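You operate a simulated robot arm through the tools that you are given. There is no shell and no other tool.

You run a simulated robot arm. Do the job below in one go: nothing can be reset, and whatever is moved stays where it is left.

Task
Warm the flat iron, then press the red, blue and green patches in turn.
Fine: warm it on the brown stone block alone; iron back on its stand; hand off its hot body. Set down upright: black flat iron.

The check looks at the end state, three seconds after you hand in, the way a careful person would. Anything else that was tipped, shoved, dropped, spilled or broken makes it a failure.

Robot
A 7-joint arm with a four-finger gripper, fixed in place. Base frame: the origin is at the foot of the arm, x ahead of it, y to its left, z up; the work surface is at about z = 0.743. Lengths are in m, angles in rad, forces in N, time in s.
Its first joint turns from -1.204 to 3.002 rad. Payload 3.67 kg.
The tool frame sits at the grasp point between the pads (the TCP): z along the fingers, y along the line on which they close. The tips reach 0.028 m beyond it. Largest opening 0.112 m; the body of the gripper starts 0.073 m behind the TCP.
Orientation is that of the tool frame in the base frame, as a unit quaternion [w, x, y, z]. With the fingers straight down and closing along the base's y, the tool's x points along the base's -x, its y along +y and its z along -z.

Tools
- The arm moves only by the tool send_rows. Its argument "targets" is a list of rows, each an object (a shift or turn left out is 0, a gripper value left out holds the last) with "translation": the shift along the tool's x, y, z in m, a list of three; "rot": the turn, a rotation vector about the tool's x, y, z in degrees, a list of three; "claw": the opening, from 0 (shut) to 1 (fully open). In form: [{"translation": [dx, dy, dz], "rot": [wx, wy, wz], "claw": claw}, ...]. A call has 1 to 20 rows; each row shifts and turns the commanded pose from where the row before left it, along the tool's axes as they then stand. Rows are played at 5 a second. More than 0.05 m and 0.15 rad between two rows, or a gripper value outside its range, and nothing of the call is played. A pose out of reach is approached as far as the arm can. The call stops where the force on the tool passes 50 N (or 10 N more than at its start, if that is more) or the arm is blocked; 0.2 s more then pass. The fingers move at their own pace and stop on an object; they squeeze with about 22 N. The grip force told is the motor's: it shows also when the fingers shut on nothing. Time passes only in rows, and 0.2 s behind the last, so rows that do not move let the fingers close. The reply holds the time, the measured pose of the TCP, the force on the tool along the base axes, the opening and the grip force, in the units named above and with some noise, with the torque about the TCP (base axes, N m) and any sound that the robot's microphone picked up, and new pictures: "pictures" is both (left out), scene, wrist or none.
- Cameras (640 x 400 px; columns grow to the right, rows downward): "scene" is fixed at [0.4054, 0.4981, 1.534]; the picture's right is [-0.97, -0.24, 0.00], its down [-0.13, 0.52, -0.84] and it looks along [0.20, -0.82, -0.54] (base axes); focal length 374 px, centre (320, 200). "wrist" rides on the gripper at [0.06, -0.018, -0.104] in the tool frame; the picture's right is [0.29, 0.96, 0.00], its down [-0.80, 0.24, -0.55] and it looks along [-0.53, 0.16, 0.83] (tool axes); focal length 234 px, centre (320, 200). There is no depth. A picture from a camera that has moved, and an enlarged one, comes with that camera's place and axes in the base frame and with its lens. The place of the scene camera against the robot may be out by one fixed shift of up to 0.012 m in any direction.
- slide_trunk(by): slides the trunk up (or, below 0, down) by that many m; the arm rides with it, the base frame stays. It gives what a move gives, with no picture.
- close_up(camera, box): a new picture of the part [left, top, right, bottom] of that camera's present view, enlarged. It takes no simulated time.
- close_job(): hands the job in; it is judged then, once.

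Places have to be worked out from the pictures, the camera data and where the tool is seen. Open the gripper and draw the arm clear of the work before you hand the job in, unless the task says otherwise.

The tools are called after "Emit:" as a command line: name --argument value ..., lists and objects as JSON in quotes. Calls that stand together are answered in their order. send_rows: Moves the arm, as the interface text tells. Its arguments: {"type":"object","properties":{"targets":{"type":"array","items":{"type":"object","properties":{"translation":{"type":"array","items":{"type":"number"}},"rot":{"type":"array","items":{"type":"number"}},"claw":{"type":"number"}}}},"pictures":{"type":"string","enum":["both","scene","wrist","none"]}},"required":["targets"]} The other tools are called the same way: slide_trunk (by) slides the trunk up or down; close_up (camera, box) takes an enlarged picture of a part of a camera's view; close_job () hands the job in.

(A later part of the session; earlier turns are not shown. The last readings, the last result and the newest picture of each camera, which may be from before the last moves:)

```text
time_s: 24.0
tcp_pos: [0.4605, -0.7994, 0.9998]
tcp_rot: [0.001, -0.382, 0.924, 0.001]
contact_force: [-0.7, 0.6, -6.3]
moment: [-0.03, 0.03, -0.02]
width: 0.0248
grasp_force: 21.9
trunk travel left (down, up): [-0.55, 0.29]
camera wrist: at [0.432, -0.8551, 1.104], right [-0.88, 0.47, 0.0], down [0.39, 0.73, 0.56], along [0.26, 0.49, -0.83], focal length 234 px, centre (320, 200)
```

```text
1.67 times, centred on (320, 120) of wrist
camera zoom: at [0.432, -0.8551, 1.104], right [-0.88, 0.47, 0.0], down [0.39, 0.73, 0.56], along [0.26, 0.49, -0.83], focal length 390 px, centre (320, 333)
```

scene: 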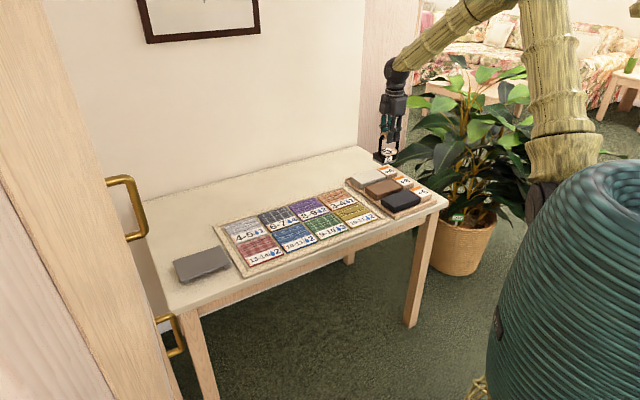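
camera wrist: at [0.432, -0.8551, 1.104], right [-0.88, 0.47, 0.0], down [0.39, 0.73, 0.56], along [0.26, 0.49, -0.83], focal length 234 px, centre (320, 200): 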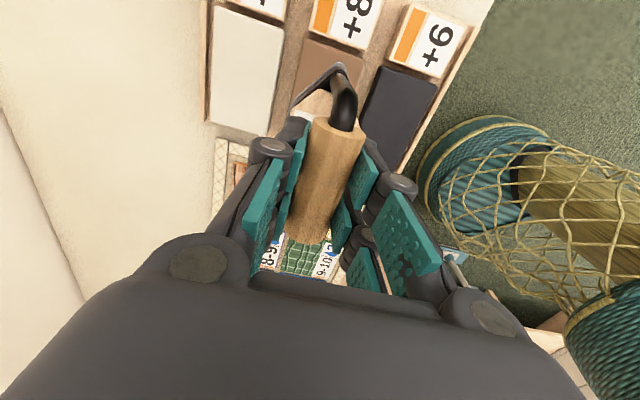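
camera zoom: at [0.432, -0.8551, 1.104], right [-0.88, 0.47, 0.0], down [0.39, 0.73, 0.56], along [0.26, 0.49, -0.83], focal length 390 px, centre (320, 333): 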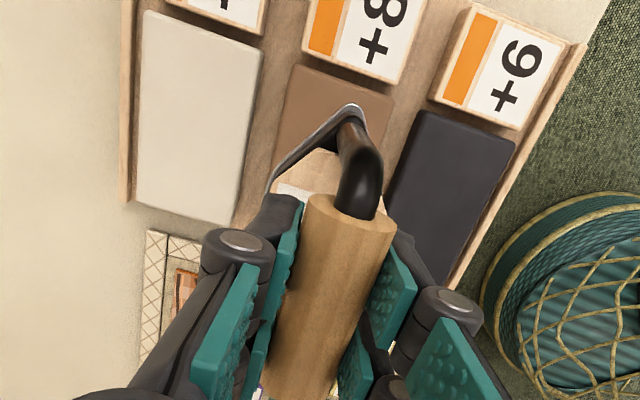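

The iron is over the brown block and still level. I'll lower it to about 2–3 cm above the block and check alignment with both cameras.

Emit:
send_rows --targets '[{"translation": [0, 0, 0.02]}, {"translation": [0, 0, 0.025]}, {"translation": [0, 0, 0.025]}, {"translation": [0, 0, 0.015]}, {}]'

Emit:
close_up --camera "scene" --box '[340, 110, 440, 220]'

Emit:
close_up --camera "wrist" --box '[160, 0, 480, 240]'

```text
time_s: 25.2
tcp_pos: [0.4613, -0.8014, 0.9116]
tcp_rot: [0.0, -0.384, 0.924, 0.002]
contact_force: [0.0, -0.6, -5.8]
moment: [-0.05, 0.02, -0.01]
width: 0.0248
grasp_force: 22.1
trunk travel left (down, up): [-0.55, 0.29]
camera wrist: at [0.4321, -0.8567, 1.016], right [-0.88, 0.47, 0.0], down [0.39, 0.73, 0.56], along [0.26, 0.49, -0.83], focal length 234 px, centre (320, 200)
```

scene: 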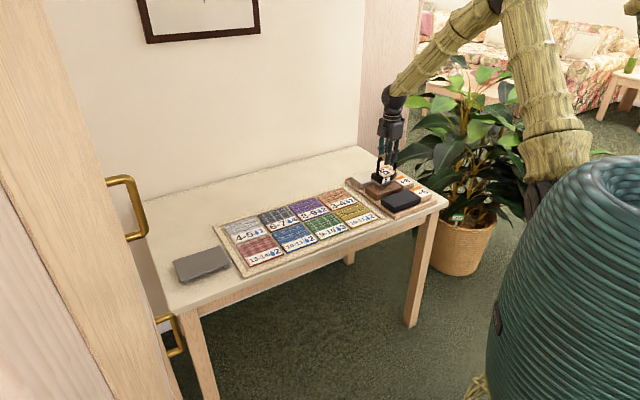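
wrist: 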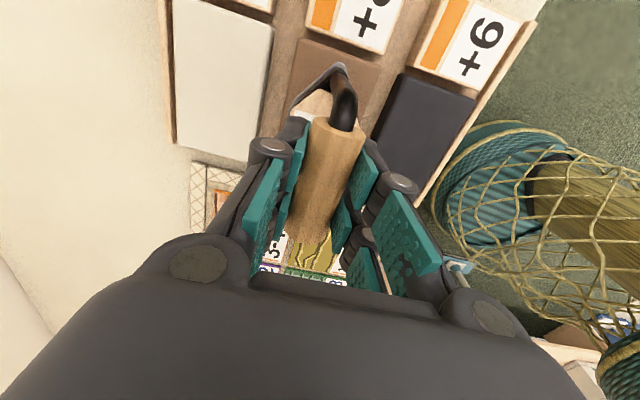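

```text
3.64 times, centred on (390, 165) of scene
camera zoom: at [0.4054, 0.4981, 1.534], right [-0.97, -0.24, 0.0], down [-0.13, 0.52, -0.84], along [0.2, -0.82, -0.54], focal length 1358 px, centre (66, 327)
```

zoom: 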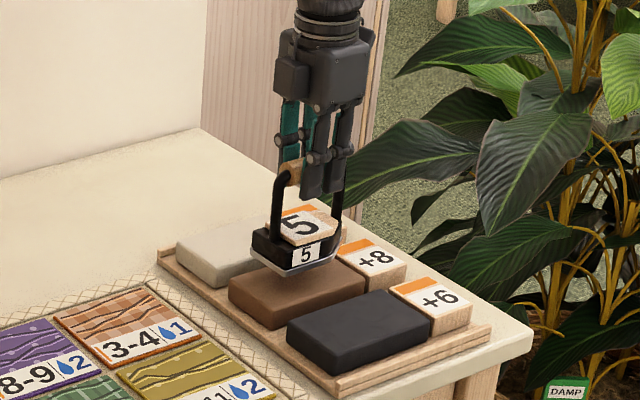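

```text
1.67 times, centred on (320, 120) of wrist
camera zoom: at [0.4321, -0.8567, 1.016], right [-0.88, 0.47, 0.0], down [0.39, 0.73, 0.56], along [0.26, 0.49, -0.83], focal length 390 px, centre (320, 333)
```

zoom: 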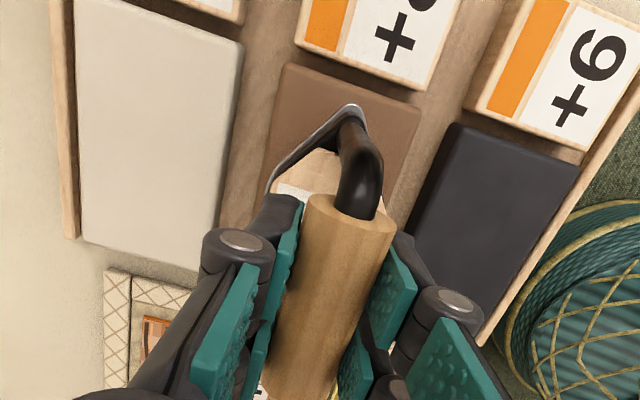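

Both views show the iron centred over the brown block, with about 8 mm margin at the tip and clear of the neighbours. I'll lower it in small steps until I feel contact.

Emit:
send_rows --targets '[{"translation": [0, 0, 0.01]}, {"translation": [0, 0, 0.008]}, {}]' --pictures "none"

Emit:
send_rows --targets '[{"translation": [0, 0, 0.003]}, {"translation": [0, 0, 0.002]}, {}]' --pictures "scene"

Emit:
close_up --camera "scene" --box '[340, 130, 430, 220]'

```text
time_s: 26.0
tcp_pos: [0.4609, -0.7962, 0.8998]
tcp_rot: [-0.001, -0.383, 0.924, -0.001]
contact_force: [0.5, -0.5, -5.5]
moment: [0.0, 0.05, 0.0]
width: 0.0248
grasp_force: 21.6
trunk travel left (down, up): [-0.55, 0.29]
```

```text
time_s: 26.8
tcp_pos: [0.4616, -0.8015, 0.8887]
tcp_rot: [0.001, -0.382, 0.924, 0.002]
contact_force: [-0.6, 0.2, -6.1]
moment: [-0.05, 0.01, 0.01]
width: 0.025
grasp_force: 22.1
trunk travel left (down, up): [-0.55, 0.29]
```

scene: 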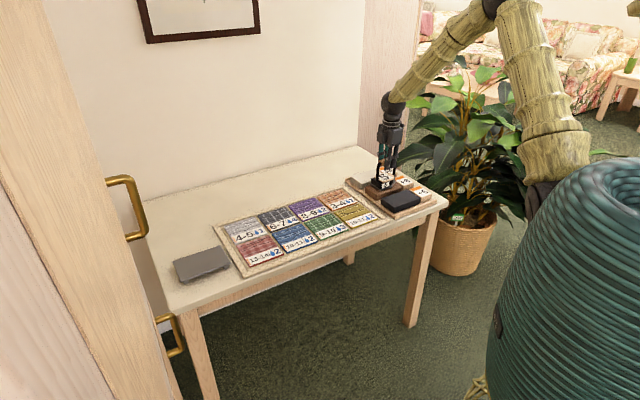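

```text
4.44 times, centred on (385, 175) of scene
camera zoom: at [0.4054, 0.4981, 1.534], right [-0.97, -0.24, 0.0], down [-0.13, 0.52, -0.84], along [0.2, -0.82, -0.54], focal length 1660 px, centre (31, 311)
```

zoom: 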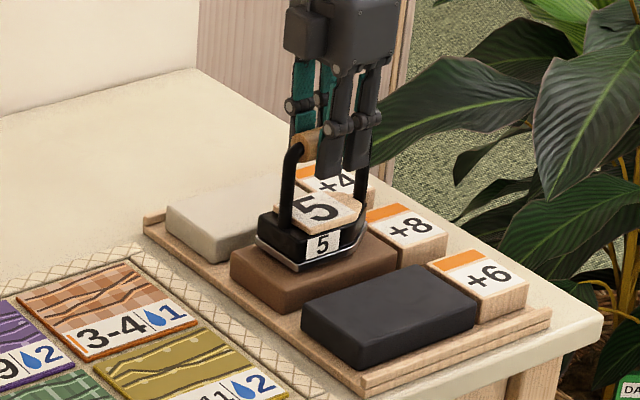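

No contact yet (force still just the weight) and the iron is hovering just above the block. I'll keep stepping down.

Emit:
send_rows --targets '[{"translation": [0, 0, 0.003]}, {}]' --pictures "none"

Emit:
send_rows --targets '[{"translation": [0, 0, 0.003]}, {}]' --pictures "none"

```text
time_s: 27.4
tcp_pos: [0.4597, -0.7995, 0.8894]
tcp_rot: [-0.001, -0.383, 0.924, 0.001]
contact_force: [-0.2, 0.3, -7.0]
moment: [-0.03, 0.0, -0.03]
width: 0.0246
grasp_force: 21.9
trunk travel left (down, up): [-0.55, 0.29]
```

```text
time_s: 28.0
tcp_pos: [0.4595, -0.7957, 0.8875]
tcp_rot: [0.0, -0.383, 0.924, -0.001]
contact_force: [0.4, 0.2, -5.9]
moment: [0.02, 0.02, -0.01]
width: 0.0247
grasp_force: 21.6
trunk travel left (down, up): [-0.55, 0.29]
```

Still no contact at z≈0.886, so I'll carry on down in small steps.

Emit:
send_rows --targets '[{"translation": [0, 0, 0.003]}, {}]' --pictures "none"

Emit:
send_rows --targets '[{"translation": [0, 0, 0.002]}, {}]' --pictures "none"

```text
time_s: 28.6
tcp_pos: [0.4589, -0.7963, 0.8841]
tcp_rot: [0.001, -0.384, 0.923, 0.0]
contact_force: [-1.3, 4.4, 9.0]
moment: [0.09, -0.1, 0.04]
width: 0.0246
grasp_force: 22.2
trunk travel left (down, up): [-0.55, 0.29]
```

```text
time_s: 29.2
tcp_pos: [0.4603, -0.7971, 0.8827]
tcp_rot: [0.0, -0.383, 0.924, 0.0]
contact_force: [-0.8, 1.7, 14.2]
moment: [0.05, -0.01, 0.02]
width: 0.0248
grasp_force: 21.5
trunk travel left (down, up): [-0.55, 0.29]
```

Contact: the iron is pressing on the brown block at about 20 N. I'll hold for a couple of seconds and look for a change in the number.

Emit:
send_rows --targets '[{}, {}, {}, {}, {}, {}, {}, {}, {}, {}]'

Emit:
close_up --camera "scene" --box '[340, 130, 430, 220]'

```text
time_s: 31.4
tcp_pos: [0.4585, -0.7969, 0.8815]
tcp_rot: [0.0, -0.383, 0.924, 0.0]
contact_force: [-0.1, -1.7, 14.4]
moment: [0.02, 0.02, -0.01]
width: 0.0249
grasp_force: 22.6
trunk travel left (down, up): [-0.55, 0.29]
camera wrist: at [0.4303, -0.8527, 0.9858], right [-0.88, 0.47, 0.0], down [0.39, 0.73, 0.55], along [0.26, 0.49, -0.83], focal length 234 px, centre (320, 200)
```

scene: 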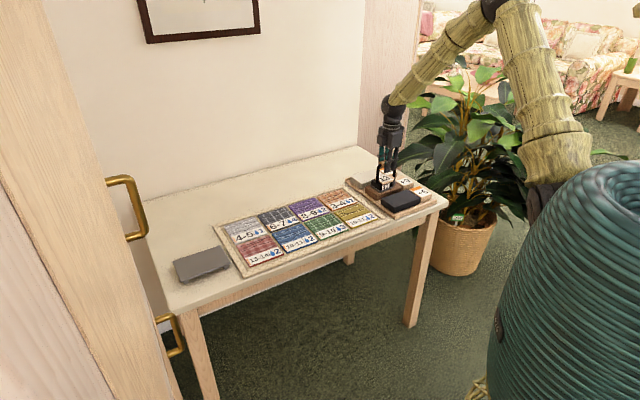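
wrist: 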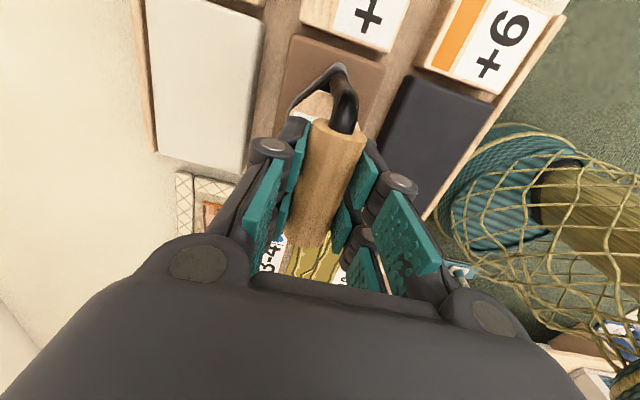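

```text
4.44 times, centred on (385, 175) of scene
camera zoom: at [0.4054, 0.4981, 1.534], right [-0.97, -0.24, 0.0], down [-0.13, 0.52, -0.84], along [0.2, -0.82, -0.54], focal length 1660 px, centre (31, 311)
```

zoom: 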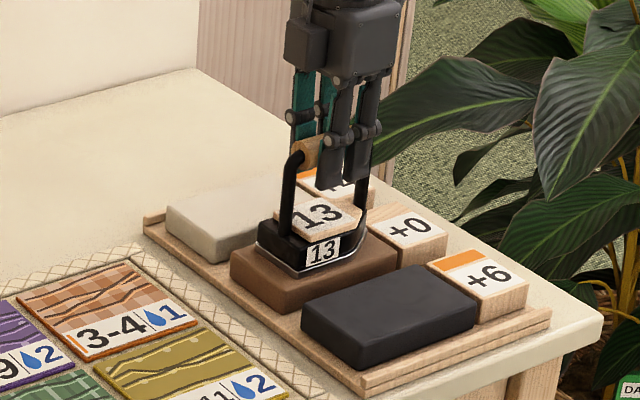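

The iron now reads 13 and the brown block's tag reads +0, so the warm-up worked. I'll lift straight up and carry it to above the red patch, centred near (0.8075, -0.3464).

Emit:
send_rows --targets '[{"translation": [0, 0, -0.01]}, {"translation": [0, 0, -0.03]}, {"translation": [0, 0, -0.045]}, {"translation": [0, 0, -0.035]}, {"translation": [-0.02, 0.005257, 0]}, {"translation": [-0.035, 0.005257, 0]}, {"translation": [-0.047, 0.005257, 0]}, {"translation": [-0.047, 0.005257, 0]}, {"translation": [-0.047, 0.005257, 0]}, {"translation": [-0.047, 0.005257, 0]}, {"translation": [-0.047, 0.005257, 0]}, {"translation": [-0.047, 0.005257, 0]}, {"translation": [-0.047, 0.005257, 0]}, {"translation": [-0.047, 0.005257, 0]}, {"translation": [-0.047, 0.005257, 0]}, {"translation": [-0.047, 0.005257, 0]}, {"translation": [-0.025, 0.005257, 0]}, {"translation": [-0.015, 0.005257, 0]}, {}]'

Emit:
close_up --camera "wrist" --box '[160, 0, 480, 240]'

Emit:
close_up --camera "scene" --box '[170, 150, 310, 290]'

```text
time_s: 35.4
tcp_pos: [0.8089, -0.3459, 1.0024]
tcp_rot: [-0.001, -0.383, 0.924, 0.002]
contact_force: [-0.7, 0.1, -5.8]
moment: [0.01, 0.04, 0.0]
width: 0.0246
grasp_force: 21.5
trunk travel left (down, up): [-0.55, 0.29]
camera wrist: at [0.7798, -0.4022, 1.106], right [-0.88, 0.47, 0.0], down [0.39, 0.73, 0.55], along [0.26, 0.49, -0.83], focal length 234 px, centre (320, 200)
```

scene: 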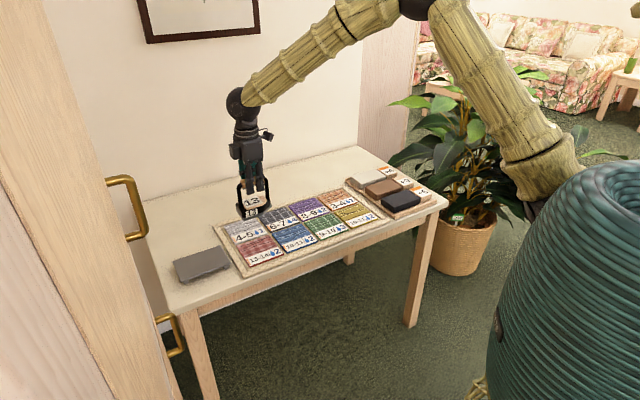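
wrist: 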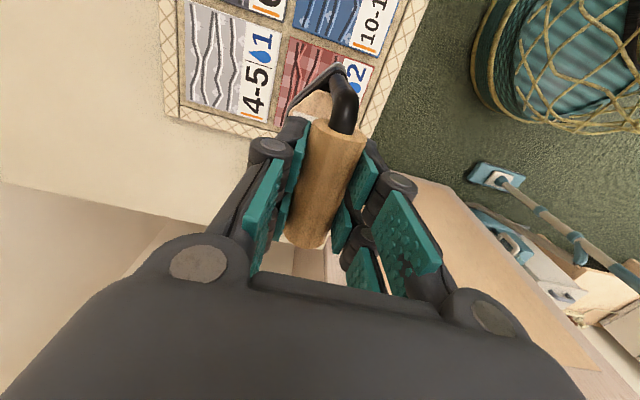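

```text
1.67 times, centred on (320, 120) of wrist
camera zoom: at [0.7798, -0.4022, 1.106], right [-0.88, 0.47, 0.0], down [0.39, 0.73, 0.55], along [0.26, 0.49, -0.83], focal length 390 px, centre (320, 333)
```

zoom: 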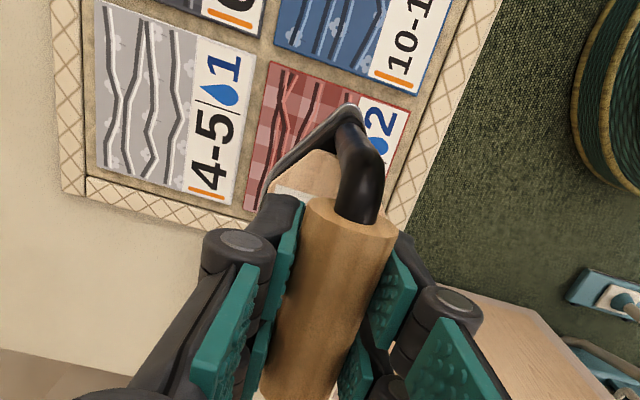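

```text
2.86 times, centred on (240, 220) of scene
camera zoom: at [0.4054, 0.4981, 1.534], right [-0.97, -0.24, 0.0], down [-0.13, 0.52, -0.84], along [0.2, -0.82, -0.54], focal length 1067 px, centre (549, 143)
```

zoom: 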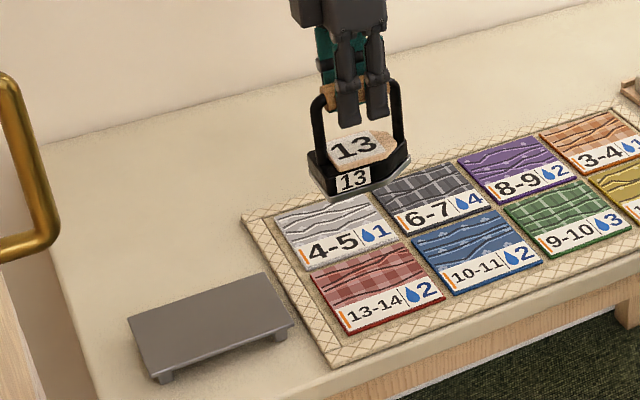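

The iron still reads 13 and is aligned with the red patch to about 2 mm. I'll lower it to roughly 1.5 cm above the patch.

Emit:
send_rows --targets '[{"translation": [0, 0, 0.02]}, {"translation": [0, 0, 0.035]}, {"translation": [0, 0, 0.035]}, {"translation": [0, 0, 0.025]}, {"translation": [0, 0, 0.015]}, {}]' --pictures "none"

Emit:
close_up --camera "wrist" --box '[160, 0, 480, 240]'

Emit:
close_up --camera "scene" --box '[190, 170, 310, 290]'

```text
time_s: 36.8
tcp_pos: [0.8069, -0.3481, 0.8705]
tcp_rot: [0.0, -0.383, 0.924, 0.0]
contact_force: [-0.4, -0.4, -6.8]
moment: [0.01, 0.04, 0.02]
width: 0.0249
grasp_force: 22.2
trunk travel left (down, up): [-0.55, 0.29]
```

```text
1.67 times, centred on (320, 120) of wrist
camera zoom: at [0.7772, -0.4039, 0.9744], right [-0.88, 0.47, 0.0], down [0.39, 0.73, 0.55], along [0.26, 0.49, -0.83], focal length 390 px, centre (320, 333)
```

zoom: 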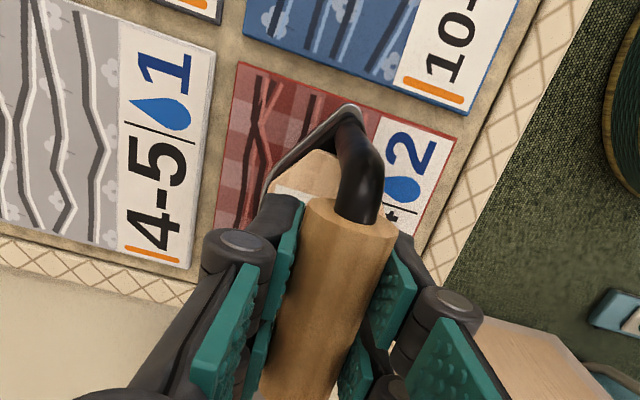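

```text
3.33 times, centred on (250, 230) of scene
camera zoom: at [0.4054, 0.4981, 1.534], right [-0.97, -0.24, 0.0], down [-0.13, 0.52, -0.84], along [0.2, -0.82, -0.54], focal length 1245 px, centre (553, 100)
```

zoom: 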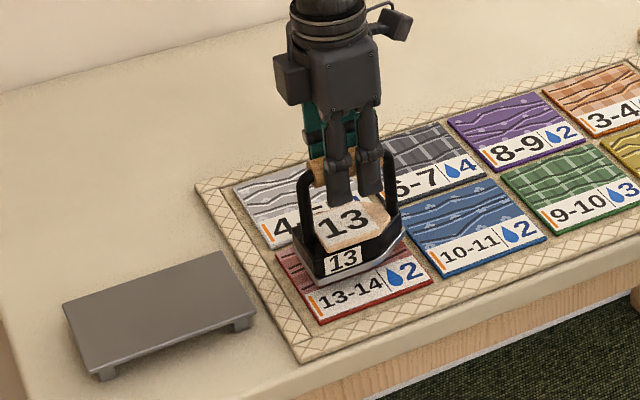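

The sole is fully within the red patch. I'll step down to contact.

Emit:
send_rows --targets '[{"translation": [0, 0, 0.006]}, {"translation": [0, 0, 0.004]}, {}]' --pictures "none"

Emit:
send_rows --targets '[{"translation": [0, 0, 0.003]}, {}]' --pictures "none"

Emit:
send_rows --targets '[{"translation": [0, 0, 0.0025]}, {}]' --pictures "none"

```text
time_s: 37.6
tcp_pos: [0.8065, -0.348, 0.8592]
tcp_rot: [0.0, -0.383, 0.924, 0.001]
contact_force: [0.4, 0.0, -6.8]
moment: [-0.01, 0.05, -0.01]
width: 0.0248
grasp_force: 22.2
trunk travel left (down, up): [-0.55, 0.29]
```

```text
time_s: 38.2
tcp_pos: [0.8078, -0.3477, 0.8566]
tcp_rot: [0.0, -0.384, 0.924, 0.001]
contact_force: [0.6, -0.7, -6.7]
moment: [-0.06, 0.02, 0.0]
width: 0.0248
grasp_force: 22.2
trunk travel left (down, up): [-0.55, 0.29]
```

```text
time_s: 38.8
tcp_pos: [0.8081, -0.3469, 0.8538]
tcp_rot: [0.0, -0.384, 0.923, 0.001]
contact_force: [0.0, 0.3, -6.5]
moment: [-0.03, 0.03, -0.02]
width: 0.0247
grasp_force: 21.9
trunk travel left (down, up): [-0.55, 0.29]
```

Not yet touching at z≈0.854. I'll continue in small steps.

Emit:
send_rows --targets '[{"translation": [0, 0, 0.0025]}, {}]' --pictures "none"

Emit:
send_rows --targets '[{"translation": [0, 0, 0.002]}, {}]' --pictures "scene"

```text
time_s: 39.4
tcp_pos: [0.8077, -0.3463, 0.8545]
tcp_rot: [0.001, -0.382, 0.924, 0.0]
contact_force: [1.0, -5.0, 5.1]
moment: [-0.33, 0.24, 0.14]
width: 0.0245
grasp_force: 22.0
trunk travel left (down, up): [-0.55, 0.29]
```

```text
time_s: 40.0
tcp_pos: [0.8085, -0.3461, 0.8526]
tcp_rot: [0.001, -0.382, 0.924, 0.0]
contact_force: [4.0, -5.7, 14.3]
moment: [0.04, -0.05, -0.14]
width: 0.0249
grasp_force: 22.3
trunk travel left (down, up): [-0.55, 0.29]
```

scene: 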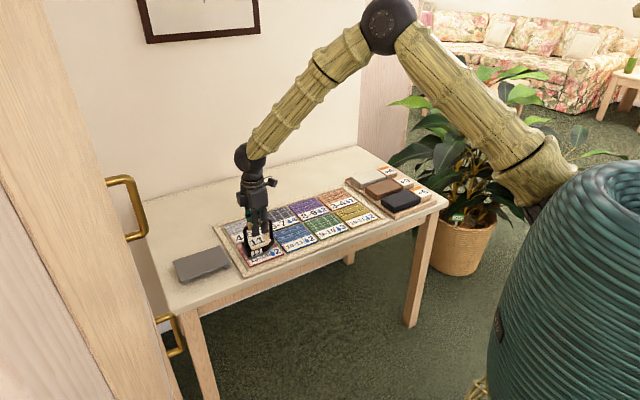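

The iron is pressing on red at about 20 N and its number seems to have dropped to 11. I'll hold briefly and confirm up close.

Emit:
send_rows --targets '[{}, {}, {}, {}, {}, {}, {}, {}]' --pictures "none"

Emit:
close_up --camera "scene" --box '[200, 190, 320, 290]'

Emit:
close_up --camera "wrist" --box '[160, 0, 480, 240]'

```text
time_s: 41.8
tcp_pos: [0.8074, -0.3458, 0.8524]
tcp_rot: [0.001, -0.383, 0.924, 0.001]
contact_force: [6.0, -3.3, 13.8]
moment: [0.12, -0.12, -0.04]
width: 0.0245
grasp_force: 22.0
trunk travel left (down, up): [-0.55, 0.29]
```

```text
4.00 times, centred on (260, 240) of scene
camera zoom: at [0.4054, 0.4981, 1.534], right [-0.97, -0.24, 0.0], down [-0.13, 0.52, -0.84], along [0.2, -0.82, -0.54], focal length 1494 px, centre (560, 40)
```

zoom: 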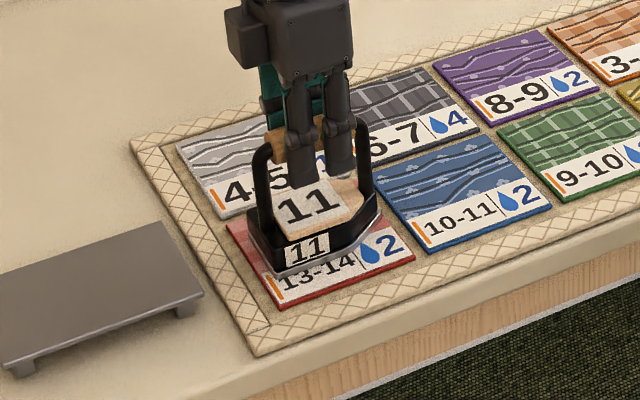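

```text
1.67 times, centred on (320, 120) of wrist
camera zoom: at [0.7778, -0.4015, 0.9571], right [-0.88, 0.47, 0.0], down [0.39, 0.73, 0.55], along [0.26, 0.49, -0.83], focal length 390 px, centre (320, 333)
```

zoom: 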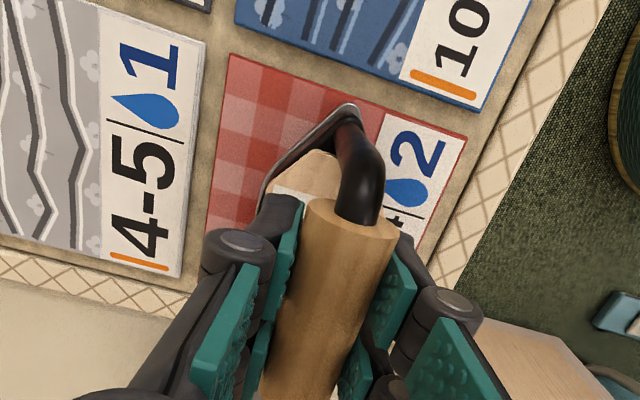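

The red wrinkles are gone and the iron reads 11. I'll lift straight up and move 0.125 m along the row to above blue.

Emit:
send_rows --targets '[{"translation": [0, 0, -0.01]}, {"translation": [0, 0, -0.03]}, {"translation": [0, 0, -0.04]}, {"translation": [0.02, 0, 0]}, {"translation": [0.035, 0, 0]}, {"translation": [0.035, 0, 0]}, {"translation": [0.0252, 0, 0]}, {"translation": [0.01, 0, 0]}, {}]'

Emit:
close_up --camera "wrist" --box '[160, 0, 480, 240]'

Emit:
close_up --camera "scene" --box '[210, 180, 330, 290]'

```text
time_s: 43.8
tcp_pos: [0.7176, -0.4362, 0.9291]
tcp_rot: [0.0, -0.383, 0.924, 0.0]
contact_force: [-0.6, -0.1, -5.7]
moment: [-0.04, 0.01, 0.0]
width: 0.0246
grasp_force: 22.0
trunk travel left (down, up): [-0.55, 0.29]
camera wrist: at [0.6887, -0.4912, 1.0335], right [-0.88, 0.47, 0.0], down [0.39, 0.73, 0.55], along [0.26, 0.49, -0.83], focal length 234 px, centre (320, 200)
```

scene: 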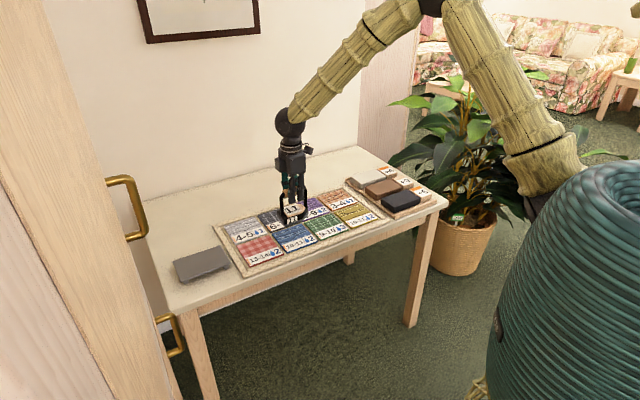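
wrist: 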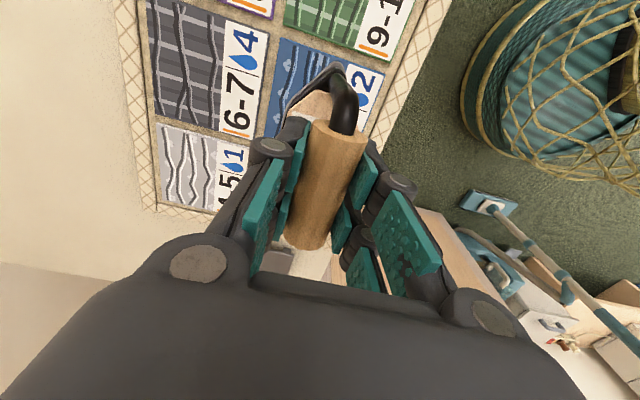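

```text
1.67 times, centred on (320, 120) of wrist
camera zoom: at [0.6887, -0.4912, 1.0335], right [-0.88, 0.47, 0.0], down [0.39, 0.73, 0.55], along [0.26, 0.49, -0.83], focal length 390 px, centre (320, 333)
```

zoom: 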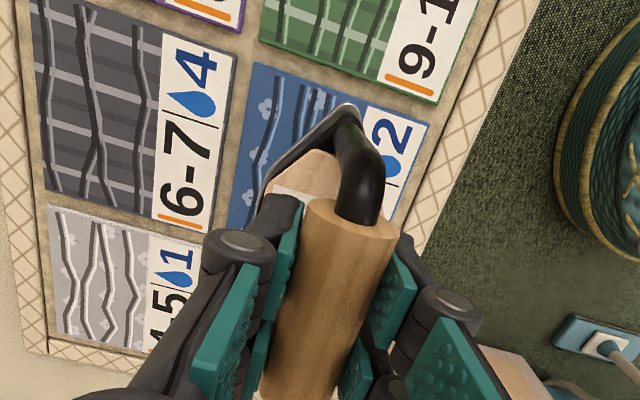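

```text
3.64 times, centred on (270, 235) of scene
camera zoom: at [0.4054, 0.4981, 1.534], right [-0.97, -0.24, 0.0], down [-0.13, 0.52, -0.84], along [0.2, -0.82, -0.54], focal length 1358 px, centre (502, 73)
```

zoom: 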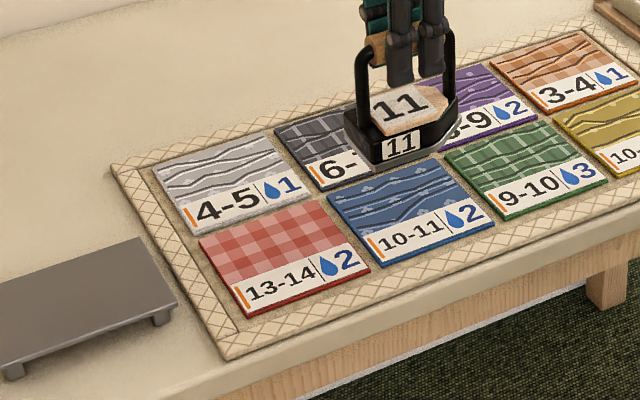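

Red stays smooth, the iron reads 11, and it is aligned with blue to about 2 mm. I'll lower it toward blue.

Emit:
send_rows --targets '[{"translation": [0, 0, 0.02]}, {"translation": [0, 0, 0.03]}, {"translation": [0, 0, 0.015]}, {"translation": [0, 0, 0.008]}, {}]' --pictures "none"

Emit:
close_up --camera "wrist" --box '[160, 0, 480, 240]'

Emit:
close_up --camera "scene" --box '[220, 180, 340, 280]'

```text
time_s: 45.0
tcp_pos: [0.7185, -0.4349, 0.8569]
tcp_rot: [0.0, -0.383, 0.924, 0.002]
contact_force: [0.7, -1.2, -5.2]
moment: [-0.01, 0.02, 0.02]
width: 0.0247
grasp_force: 22.0
trunk travel left (down, up): [-0.55, 0.29]
```

```text
1.67 times, centred on (320, 120) of wrist
camera zoom: at [0.6892, -0.4906, 0.9619], right [-0.88, 0.47, 0.0], down [0.39, 0.73, 0.55], along [0.26, 0.49, -0.83], focal length 390 px, centre (320, 333)
```

zoom: 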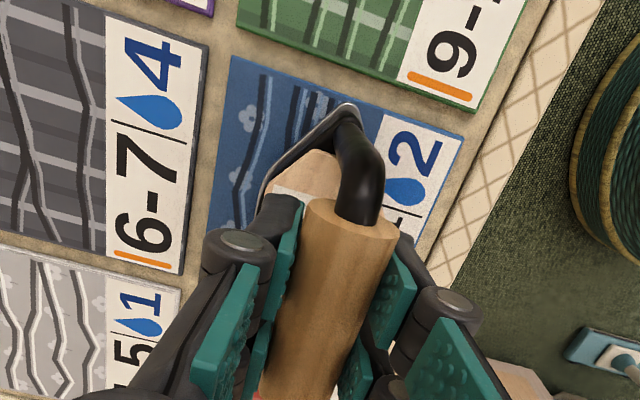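

```text
4.00 times, centred on (280, 230) of scene
camera zoom: at [0.4054, 0.4981, 1.534], right [-0.97, -0.24, 0.0], down [-0.13, 0.52, -0.84], along [0.2, -0.82, -0.54], focal length 1494 px, centre (480, 80)
```

zoom: 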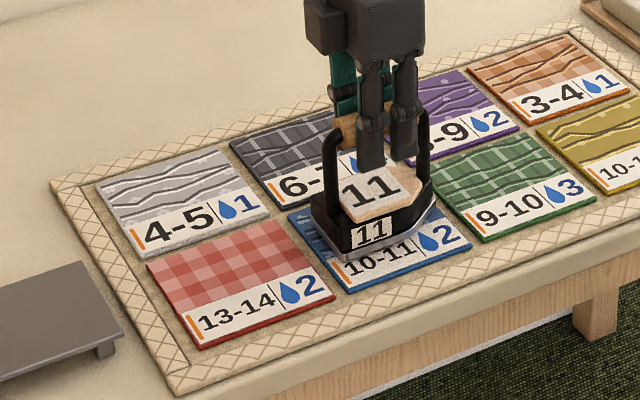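

The sole is fully over blue with no contact yet. I'll make the final small steps onto it.

Emit:
send_rows --targets '[{"translation": [0, 0, 0.0025]}, {}]' --pictures "none"

Emit:
send_rows --targets '[{"translation": [0, 0, 0.0025]}, {}]' --pictures "none"

```text
time_s: 45.6
tcp_pos: [0.7187, -0.4357, 0.8556]
tcp_rot: [-0.001, -0.382, 0.924, 0.0]
contact_force: [-0.2, 1.1, -5.6]
moment: [0.02, 0.02, 0.0]
width: 0.0245
grasp_force: 21.7
trunk travel left (down, up): [-0.55, 0.29]
```

```text
time_s: 46.2
tcp_pos: [0.719, -0.4341, 0.8537]
tcp_rot: [-0.001, -0.383, 0.924, 0.001]
contact_force: [-0.4, -0.3, -5.9]
moment: [-0.04, 0.03, 0.01]
width: 0.0249
grasp_force: 22.0
trunk travel left (down, up): [-0.55, 0.29]
```

Still just above the patch, so a couple more small steps.

Emit:
send_rows --targets '[{"translation": [0, 0, 0.002]}, {}]' --pictures "none"

Emit:
send_rows --targets '[{"translation": [0, 0, 0.0015]}, {}, {}, {}, {}, {}]' --pictures "scene"

Emit:
close_up --camera "scene" --box '[220, 180, 340, 280]'

```text
time_s: 46.8
tcp_pos: [0.7188, -0.4352, 0.8525]
tcp_rot: [0.001, -0.383, 0.924, 0.0]
contact_force: [4.3, -4.8, 13.8]
moment: [-0.15, 0.12, 0.08]
width: 0.0245
grasp_force: 22.0
trunk travel left (down, up): [-0.55, 0.29]
```

```text
time_s: 48.2
tcp_pos: [0.7183, -0.4353, 0.8495]
tcp_rot: [0.0, -0.383, 0.924, 0.001]
contact_force: [6.9, -1.1, 13.4]
moment: [0.14, -0.1, -0.08]
width: 0.0245
grasp_force: 21.7
trunk travel left (down, up): [-0.55, 0.29]
```

scene: 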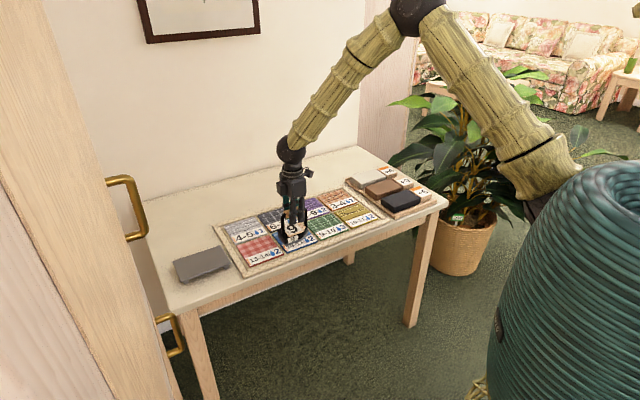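

```text
4.00 times, centred on (280, 230) of scene
camera zoom: at [0.4054, 0.4981, 1.534], right [-0.97, -0.24, 0.0], down [-0.13, 0.52, -0.84], along [0.2, -0.82, -0.54], focal length 1494 px, centre (480, 80)
```

zoom: 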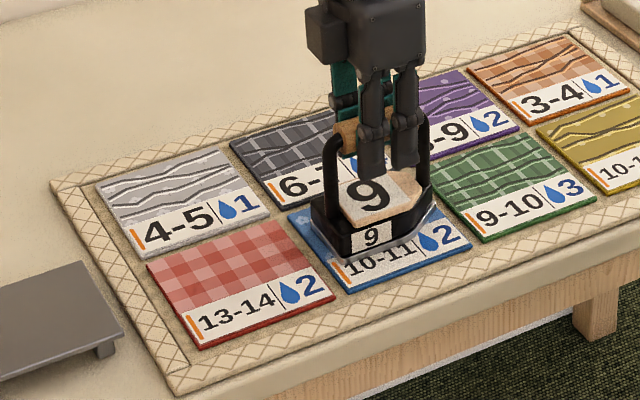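

The iron reads 9, so blue registered. I'll lift straight up and move 0.125 m along the row to above green.

Emit:
send_rows --targets '[{"translation": [0, 0, -0.01]}, {"translation": [0, 0, -0.03]}, {"translation": [0, 0, -0.04]}, {"translation": [0.02, 0, 0]}, {"translation": [0.035, 0, 0]}, {"translation": [0.035, 0, 0]}, {"translation": [0.0252, 0, 0]}, {"translation": [0.01, 0, 0]}, {}]'

Emit:
close_up --camera "wrist" --box '[160, 0, 480, 240]'

Emit:
close_up --camera "scene" --box '[220, 170, 360, 280]'

```text
time_s: 50.2
tcp_pos: [0.6296, -0.5249, 0.9267]
tcp_rot: [-0.001, -0.383, 0.924, 0.0]
contact_force: [0.2, 0.0, -6.6]
moment: [-0.03, 0.05, 0.0]
width: 0.0246
grasp_force: 22.4
trunk travel left (down, up): [-0.55, 0.29]
camera wrist: at [0.6009, -0.5806, 1.0309], right [-0.88, 0.47, 0.0], down [0.39, 0.73, 0.55], along [0.26, 0.49, -0.83], focal length 234 px, centre (320, 200)
```

scene: 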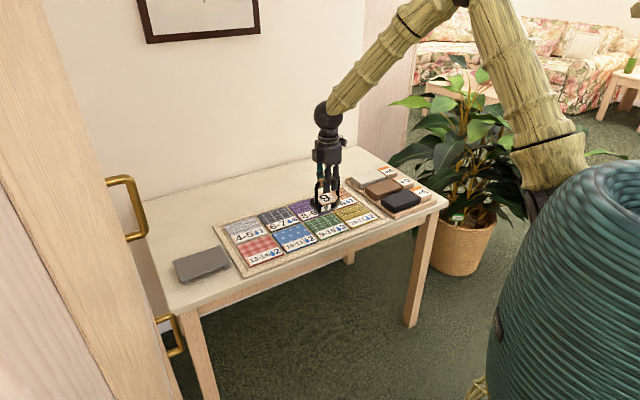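
wrist: 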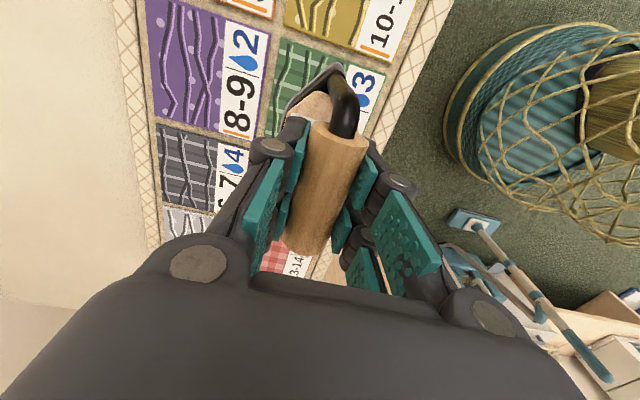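

```text
1.67 times, centred on (320, 120) of wrist
camera zoom: at [0.6009, -0.5806, 1.0309], right [-0.88, 0.47, 0.0], down [0.39, 0.73, 0.55], along [0.26, 0.49, -0.83], focal length 390 px, centre (320, 333)
```

zoom: 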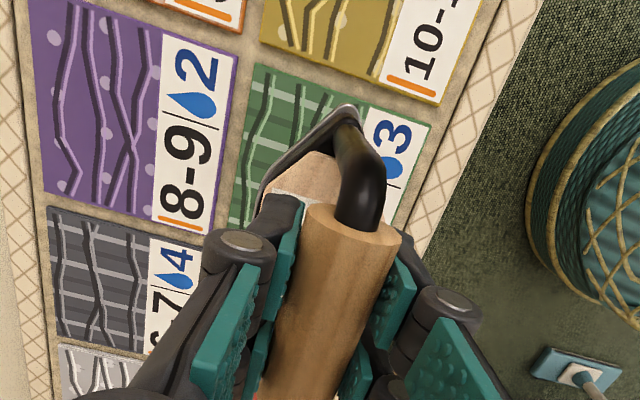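

```text
3.64 times, centred on (290, 225) of scene
camera zoom: at [0.4054, 0.4981, 1.534], right [-0.97, -0.24, 0.0], down [-0.13, 0.52, -0.84], along [0.2, -0.82, -0.54], focal length 1358 px, centre (429, 109)
```

zoom: 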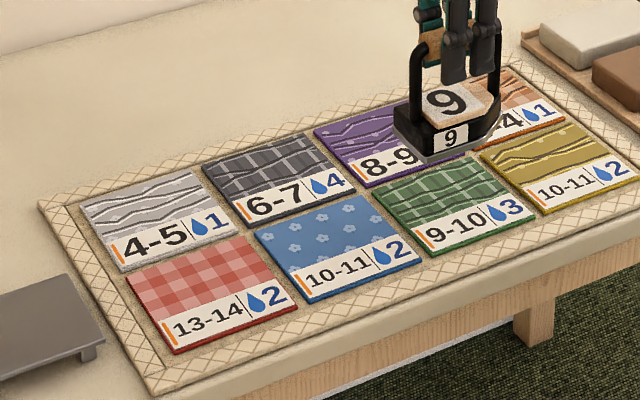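

Red and blue are both smooth, the iron reads 9, and the green alignment matches the earlier ones. I'll lower it toward green.

Emit:
send_rows --targets '[{"translation": [0, 0, 0.02]}, {"translation": [0, 0, 0.03]}, {"translation": [0, 0, 0.0135]}, {"translation": [0, 0, 0.008]}, {}]' --pictures "none"

Emit:
close_up --camera "wrist" --box '[160, 0, 480, 240]'

Emit:
close_up --camera "scene" --box '[260, 170, 360, 260]'

```text
time_s: 51.4
tcp_pos: [0.6297, -0.525, 0.8565]
tcp_rot: [-0.001, -0.383, 0.924, 0.0]
contact_force: [-0.5, 0.4, -5.8]
moment: [0.0, 0.03, 0.02]
width: 0.0244
grasp_force: 22.0
trunk travel left (down, up): [-0.55, 0.29]
```

```text
1.67 times, centred on (320, 120) of wrist
camera zoom: at [0.6007, -0.5809, 0.9602], right [-0.88, 0.47, 0.0], down [0.39, 0.73, 0.55], along [0.26, 0.49, -0.83], focal length 390 px, centre (320, 333)
```

zoom: 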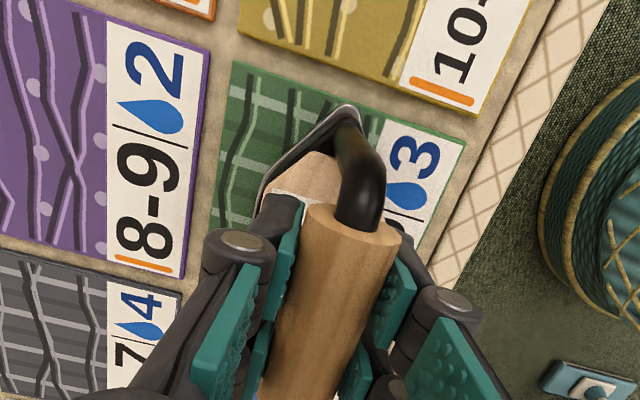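

```text
4.44 times, centred on (310, 215) of scene
camera zoom: at [0.4054, 0.4981, 1.534], right [-0.97, -0.24, 0.0], down [-0.13, 0.52, -0.84], along [0.2, -0.82, -0.54], focal length 1660 px, centre (364, 133)
```

zoom: 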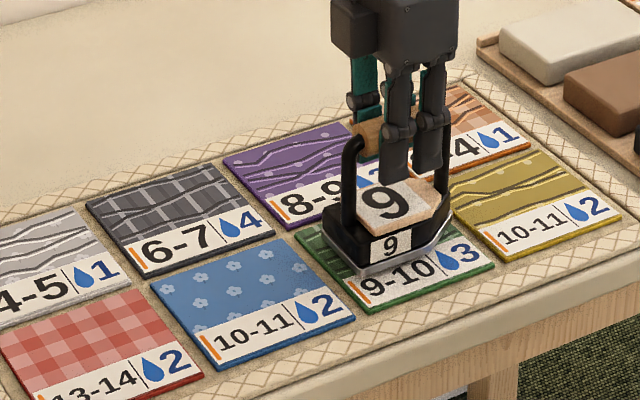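

The sole is over green with the tip about 1.5 mm inside the edge. I'll nudge 1.5 mm toward the heel to centre it, then step down.

Emit:
send_rows --targets '[{"translation": [-0.0015, 0, 0.002]}, {}]' --pictures "none"

Emit:
send_rows --targets '[{"translation": [0, 0, 0.0025]}, {}]' --pictures "none"

Emit:
send_rows --targets '[{"translation": [0, 0, 0.002]}, {}]' --pictures "none"

```text
time_s: 52.0
tcp_pos: [0.6308, -0.5231, 0.8552]
tcp_rot: [0.0, -0.383, 0.924, 0.0]
contact_force: [0.3, -0.3, -7.0]
moment: [0.01, 0.03, -0.02]
width: 0.0243
grasp_force: 21.7
trunk travel left (down, up): [-0.55, 0.29]
```

```text
time_s: 52.6
tcp_pos: [0.6309, -0.5224, 0.8517]
tcp_rot: [-0.001, -0.383, 0.924, 0.002]
contact_force: [-0.1, -0.1, -5.6]
moment: [0.0, 0.02, 0.0]
width: 0.0243
grasp_force: 22.4
trunk travel left (down, up): [-0.55, 0.29]
```

```text
time_s: 53.2
tcp_pos: [0.6317, -0.5235, 0.8505]
tcp_rot: [0.0, -0.382, 0.924, 0.001]
contact_force: [-0.3, 0.5, -6.4]
moment: [-0.04, 0.05, -0.02]
width: 0.0243
grasp_force: 22.1
trunk travel left (down, up): [-0.55, 0.29]
```

Not quite touching at z≈0.8505, so I'll take further small steps.

Emit:
send_rows --targets '[{"translation": [0, 0, 0.002]}, {}]' --pictures "none"

Emit:
send_rows --targets '[{"translation": [0, 0, 0.0015]}, {}, {}, {}, {}, {}]' --pictures "scene"

Emit:
close_up --camera "scene" --box '[260, 170, 360, 260]'

```text
time_s: 53.8
tcp_pos: [0.6315, -0.5249, 0.8493]
tcp_rot: [-0.001, -0.382, 0.924, 0.0]
contact_force: [0.9, -0.5, 1.2]
moment: [0.09, 0.06, -0.01]
width: 0.0244
grasp_force: 21.9
trunk travel left (down, up): [-0.55, 0.29]
```

```text
time_s: 55.2
tcp_pos: [0.6312, -0.5237, 0.8484]
tcp_rot: [0.0, -0.383, 0.924, 0.0]
contact_force: [4.4, -4.1, 14.2]
moment: [0.04, -0.03, -0.04]
width: 0.0246
grasp_force: 22.0
trunk travel left (down, up): [-0.55, 0.29]
```

scene: 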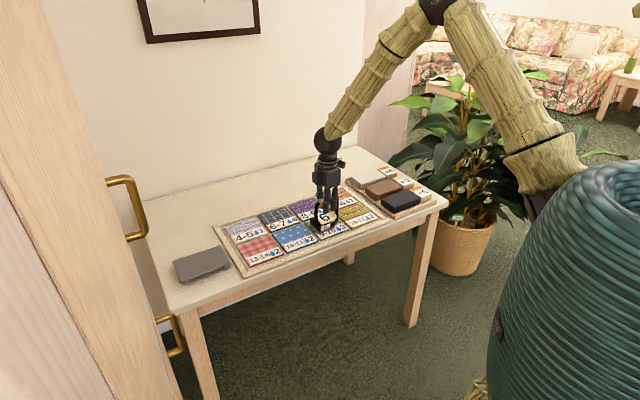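

```text
4.44 times, centred on (310, 215) of scene
camera zoom: at [0.4054, 0.4981, 1.534], right [-0.97, -0.24, 0.0], down [-0.13, 0.52, -0.84], along [0.2, -0.82, -0.54], focal length 1660 px, centre (364, 133)
```

zoom: 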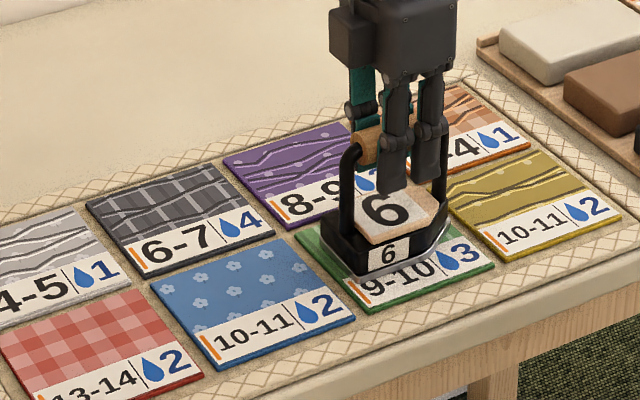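

The iron reads 6, so green registered. I'll lift straight up and carry it back over the stand.

Emit:
send_rows --targets '[{"translation": [0, 0, -0.01]}, {"translation": [0, 0, -0.03]}, {"translation": [0, 0, -0.045]}, {"translation": [0, 0, -0.035]}, {"translation": [-0.02, -0.002218, 0]}, {"translation": [-0.035, -0.002218, 0]}, {"translation": [-0.047, -0.002218, 0]}, {"translation": [-0.047, -0.002218, 0]}, {"translation": [-0.047, -0.002218, 0]}, {"translation": [-0.047, -0.002218, 0]}, {"translation": [-0.047, -0.002218, 0]}, {"translation": [-0.047, -0.002218, 0]}, {"translation": [-0.047, -0.002218, 0]}, {"translation": [-0.03, -0.002218, 0]}, {"translation": [-0.0154, -0.002218, 0]}, {}]'

Emit:
close_up --camera "wrist" --box '[200, 0, 480, 210]'

Emit:
close_up --camera "scene" --box '[160, 170, 360, 290]'

```text
time_s: 58.6
tcp_pos: [0.9514, -0.2346, 0.9686]
tcp_rot: [0.0, -0.383, 0.924, 0.001]
contact_force: [-0.2, 0.5, -6.4]
moment: [0.0, -0.01, 0.01]
width: 0.0243
grasp_force: 21.9
trunk travel left (down, up): [-0.55, 0.29]
camera wrist: at [0.9223, -0.2893, 1.0738], right [-0.88, 0.47, 0.0], down [0.39, 0.73, 0.55], along [0.26, 0.49, -0.83], focal length 234 px, centre (320, 200)
```

scene: 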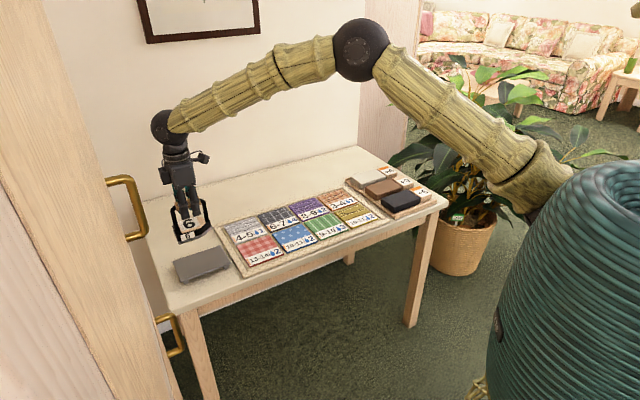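
wrist: 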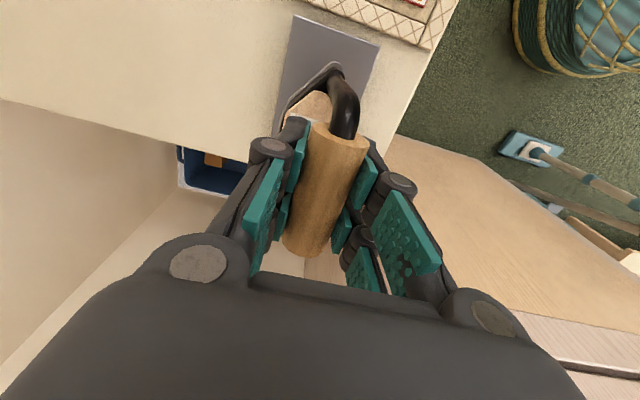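

```text
1.90 times, centred on (340, 105) of wrist
camera zoom: at [0.9223, -0.2893, 1.0738], right [-0.88, 0.47, 0.0], down [0.39, 0.73, 0.55], along [0.26, 0.49, -0.83], focal length 446 px, centre (282, 381)
```

zoom: 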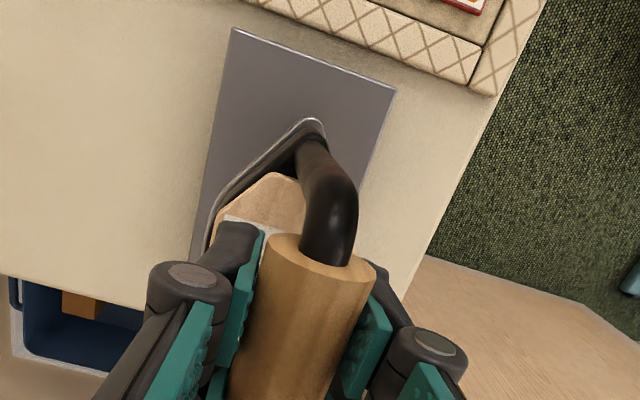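

```text
3.20 times, centred on (260, 230) of scene
camera zoom: at [0.4054, 0.4981, 1.534], right [-0.97, -0.24, 0.0], down [-0.13, 0.52, -0.84], along [0.2, -0.82, -0.54], focal length 1195 px, centre (512, 104)
```

zoom: 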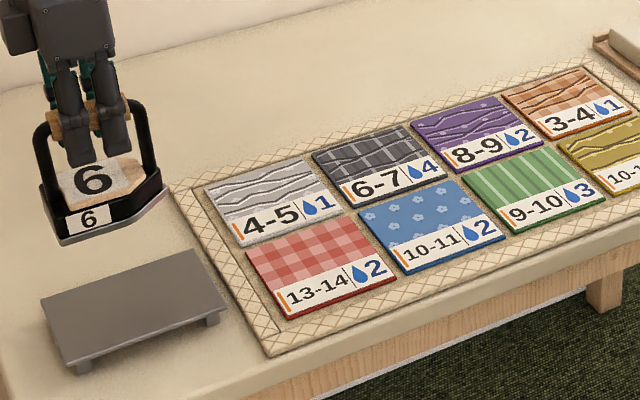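

All three patches are smooth and the stand hasn't moved. The handle looks a few mm higher in the grip after the presses, so I'll check fingertip clearance and iron tilt before lowering.

Emit:
close_up --camera "scene" --box '[160, 180, 220, 250]'

Emit:
close_up --camera "wrist" --box '[240, 40, 420, 270]'

```text
5.71 times, centred on (190, 215) of scene
camera zoom: at [0.4054, 0.4981, 1.534], right [-0.97, -0.24, 0.0], down [-0.13, 0.52, -0.84], along [0.2, -0.82, -0.54], focal length 2134 px, centre (1063, 114)
```

zoom: 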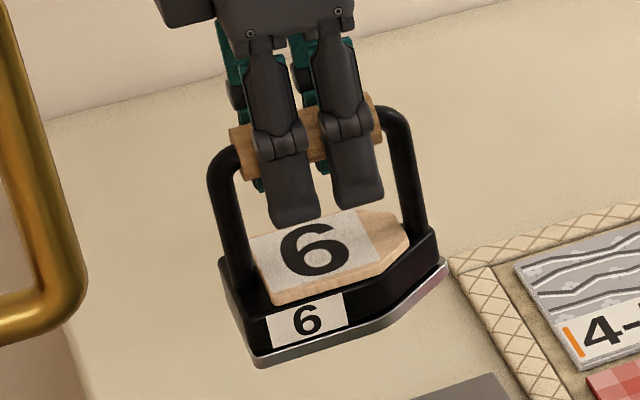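

```text
1.74 times, centred on (330, 155) of wrist
camera zoom: at [0.9223, -0.2893, 1.0738], right [-0.88, 0.47, 0.0], down [0.39, 0.73, 0.55], along [0.26, 0.49, -0.83], focal length 407 px, centre (303, 278)
```

zoom: 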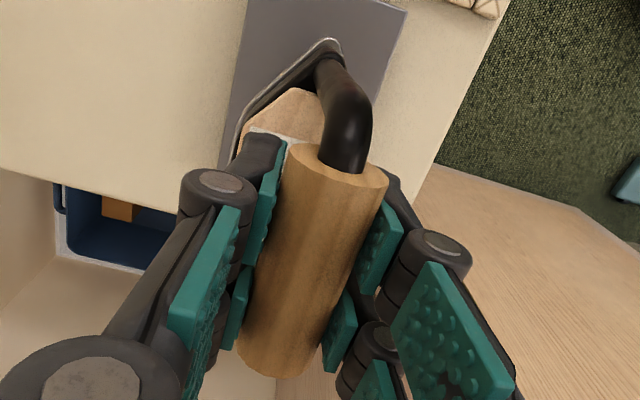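

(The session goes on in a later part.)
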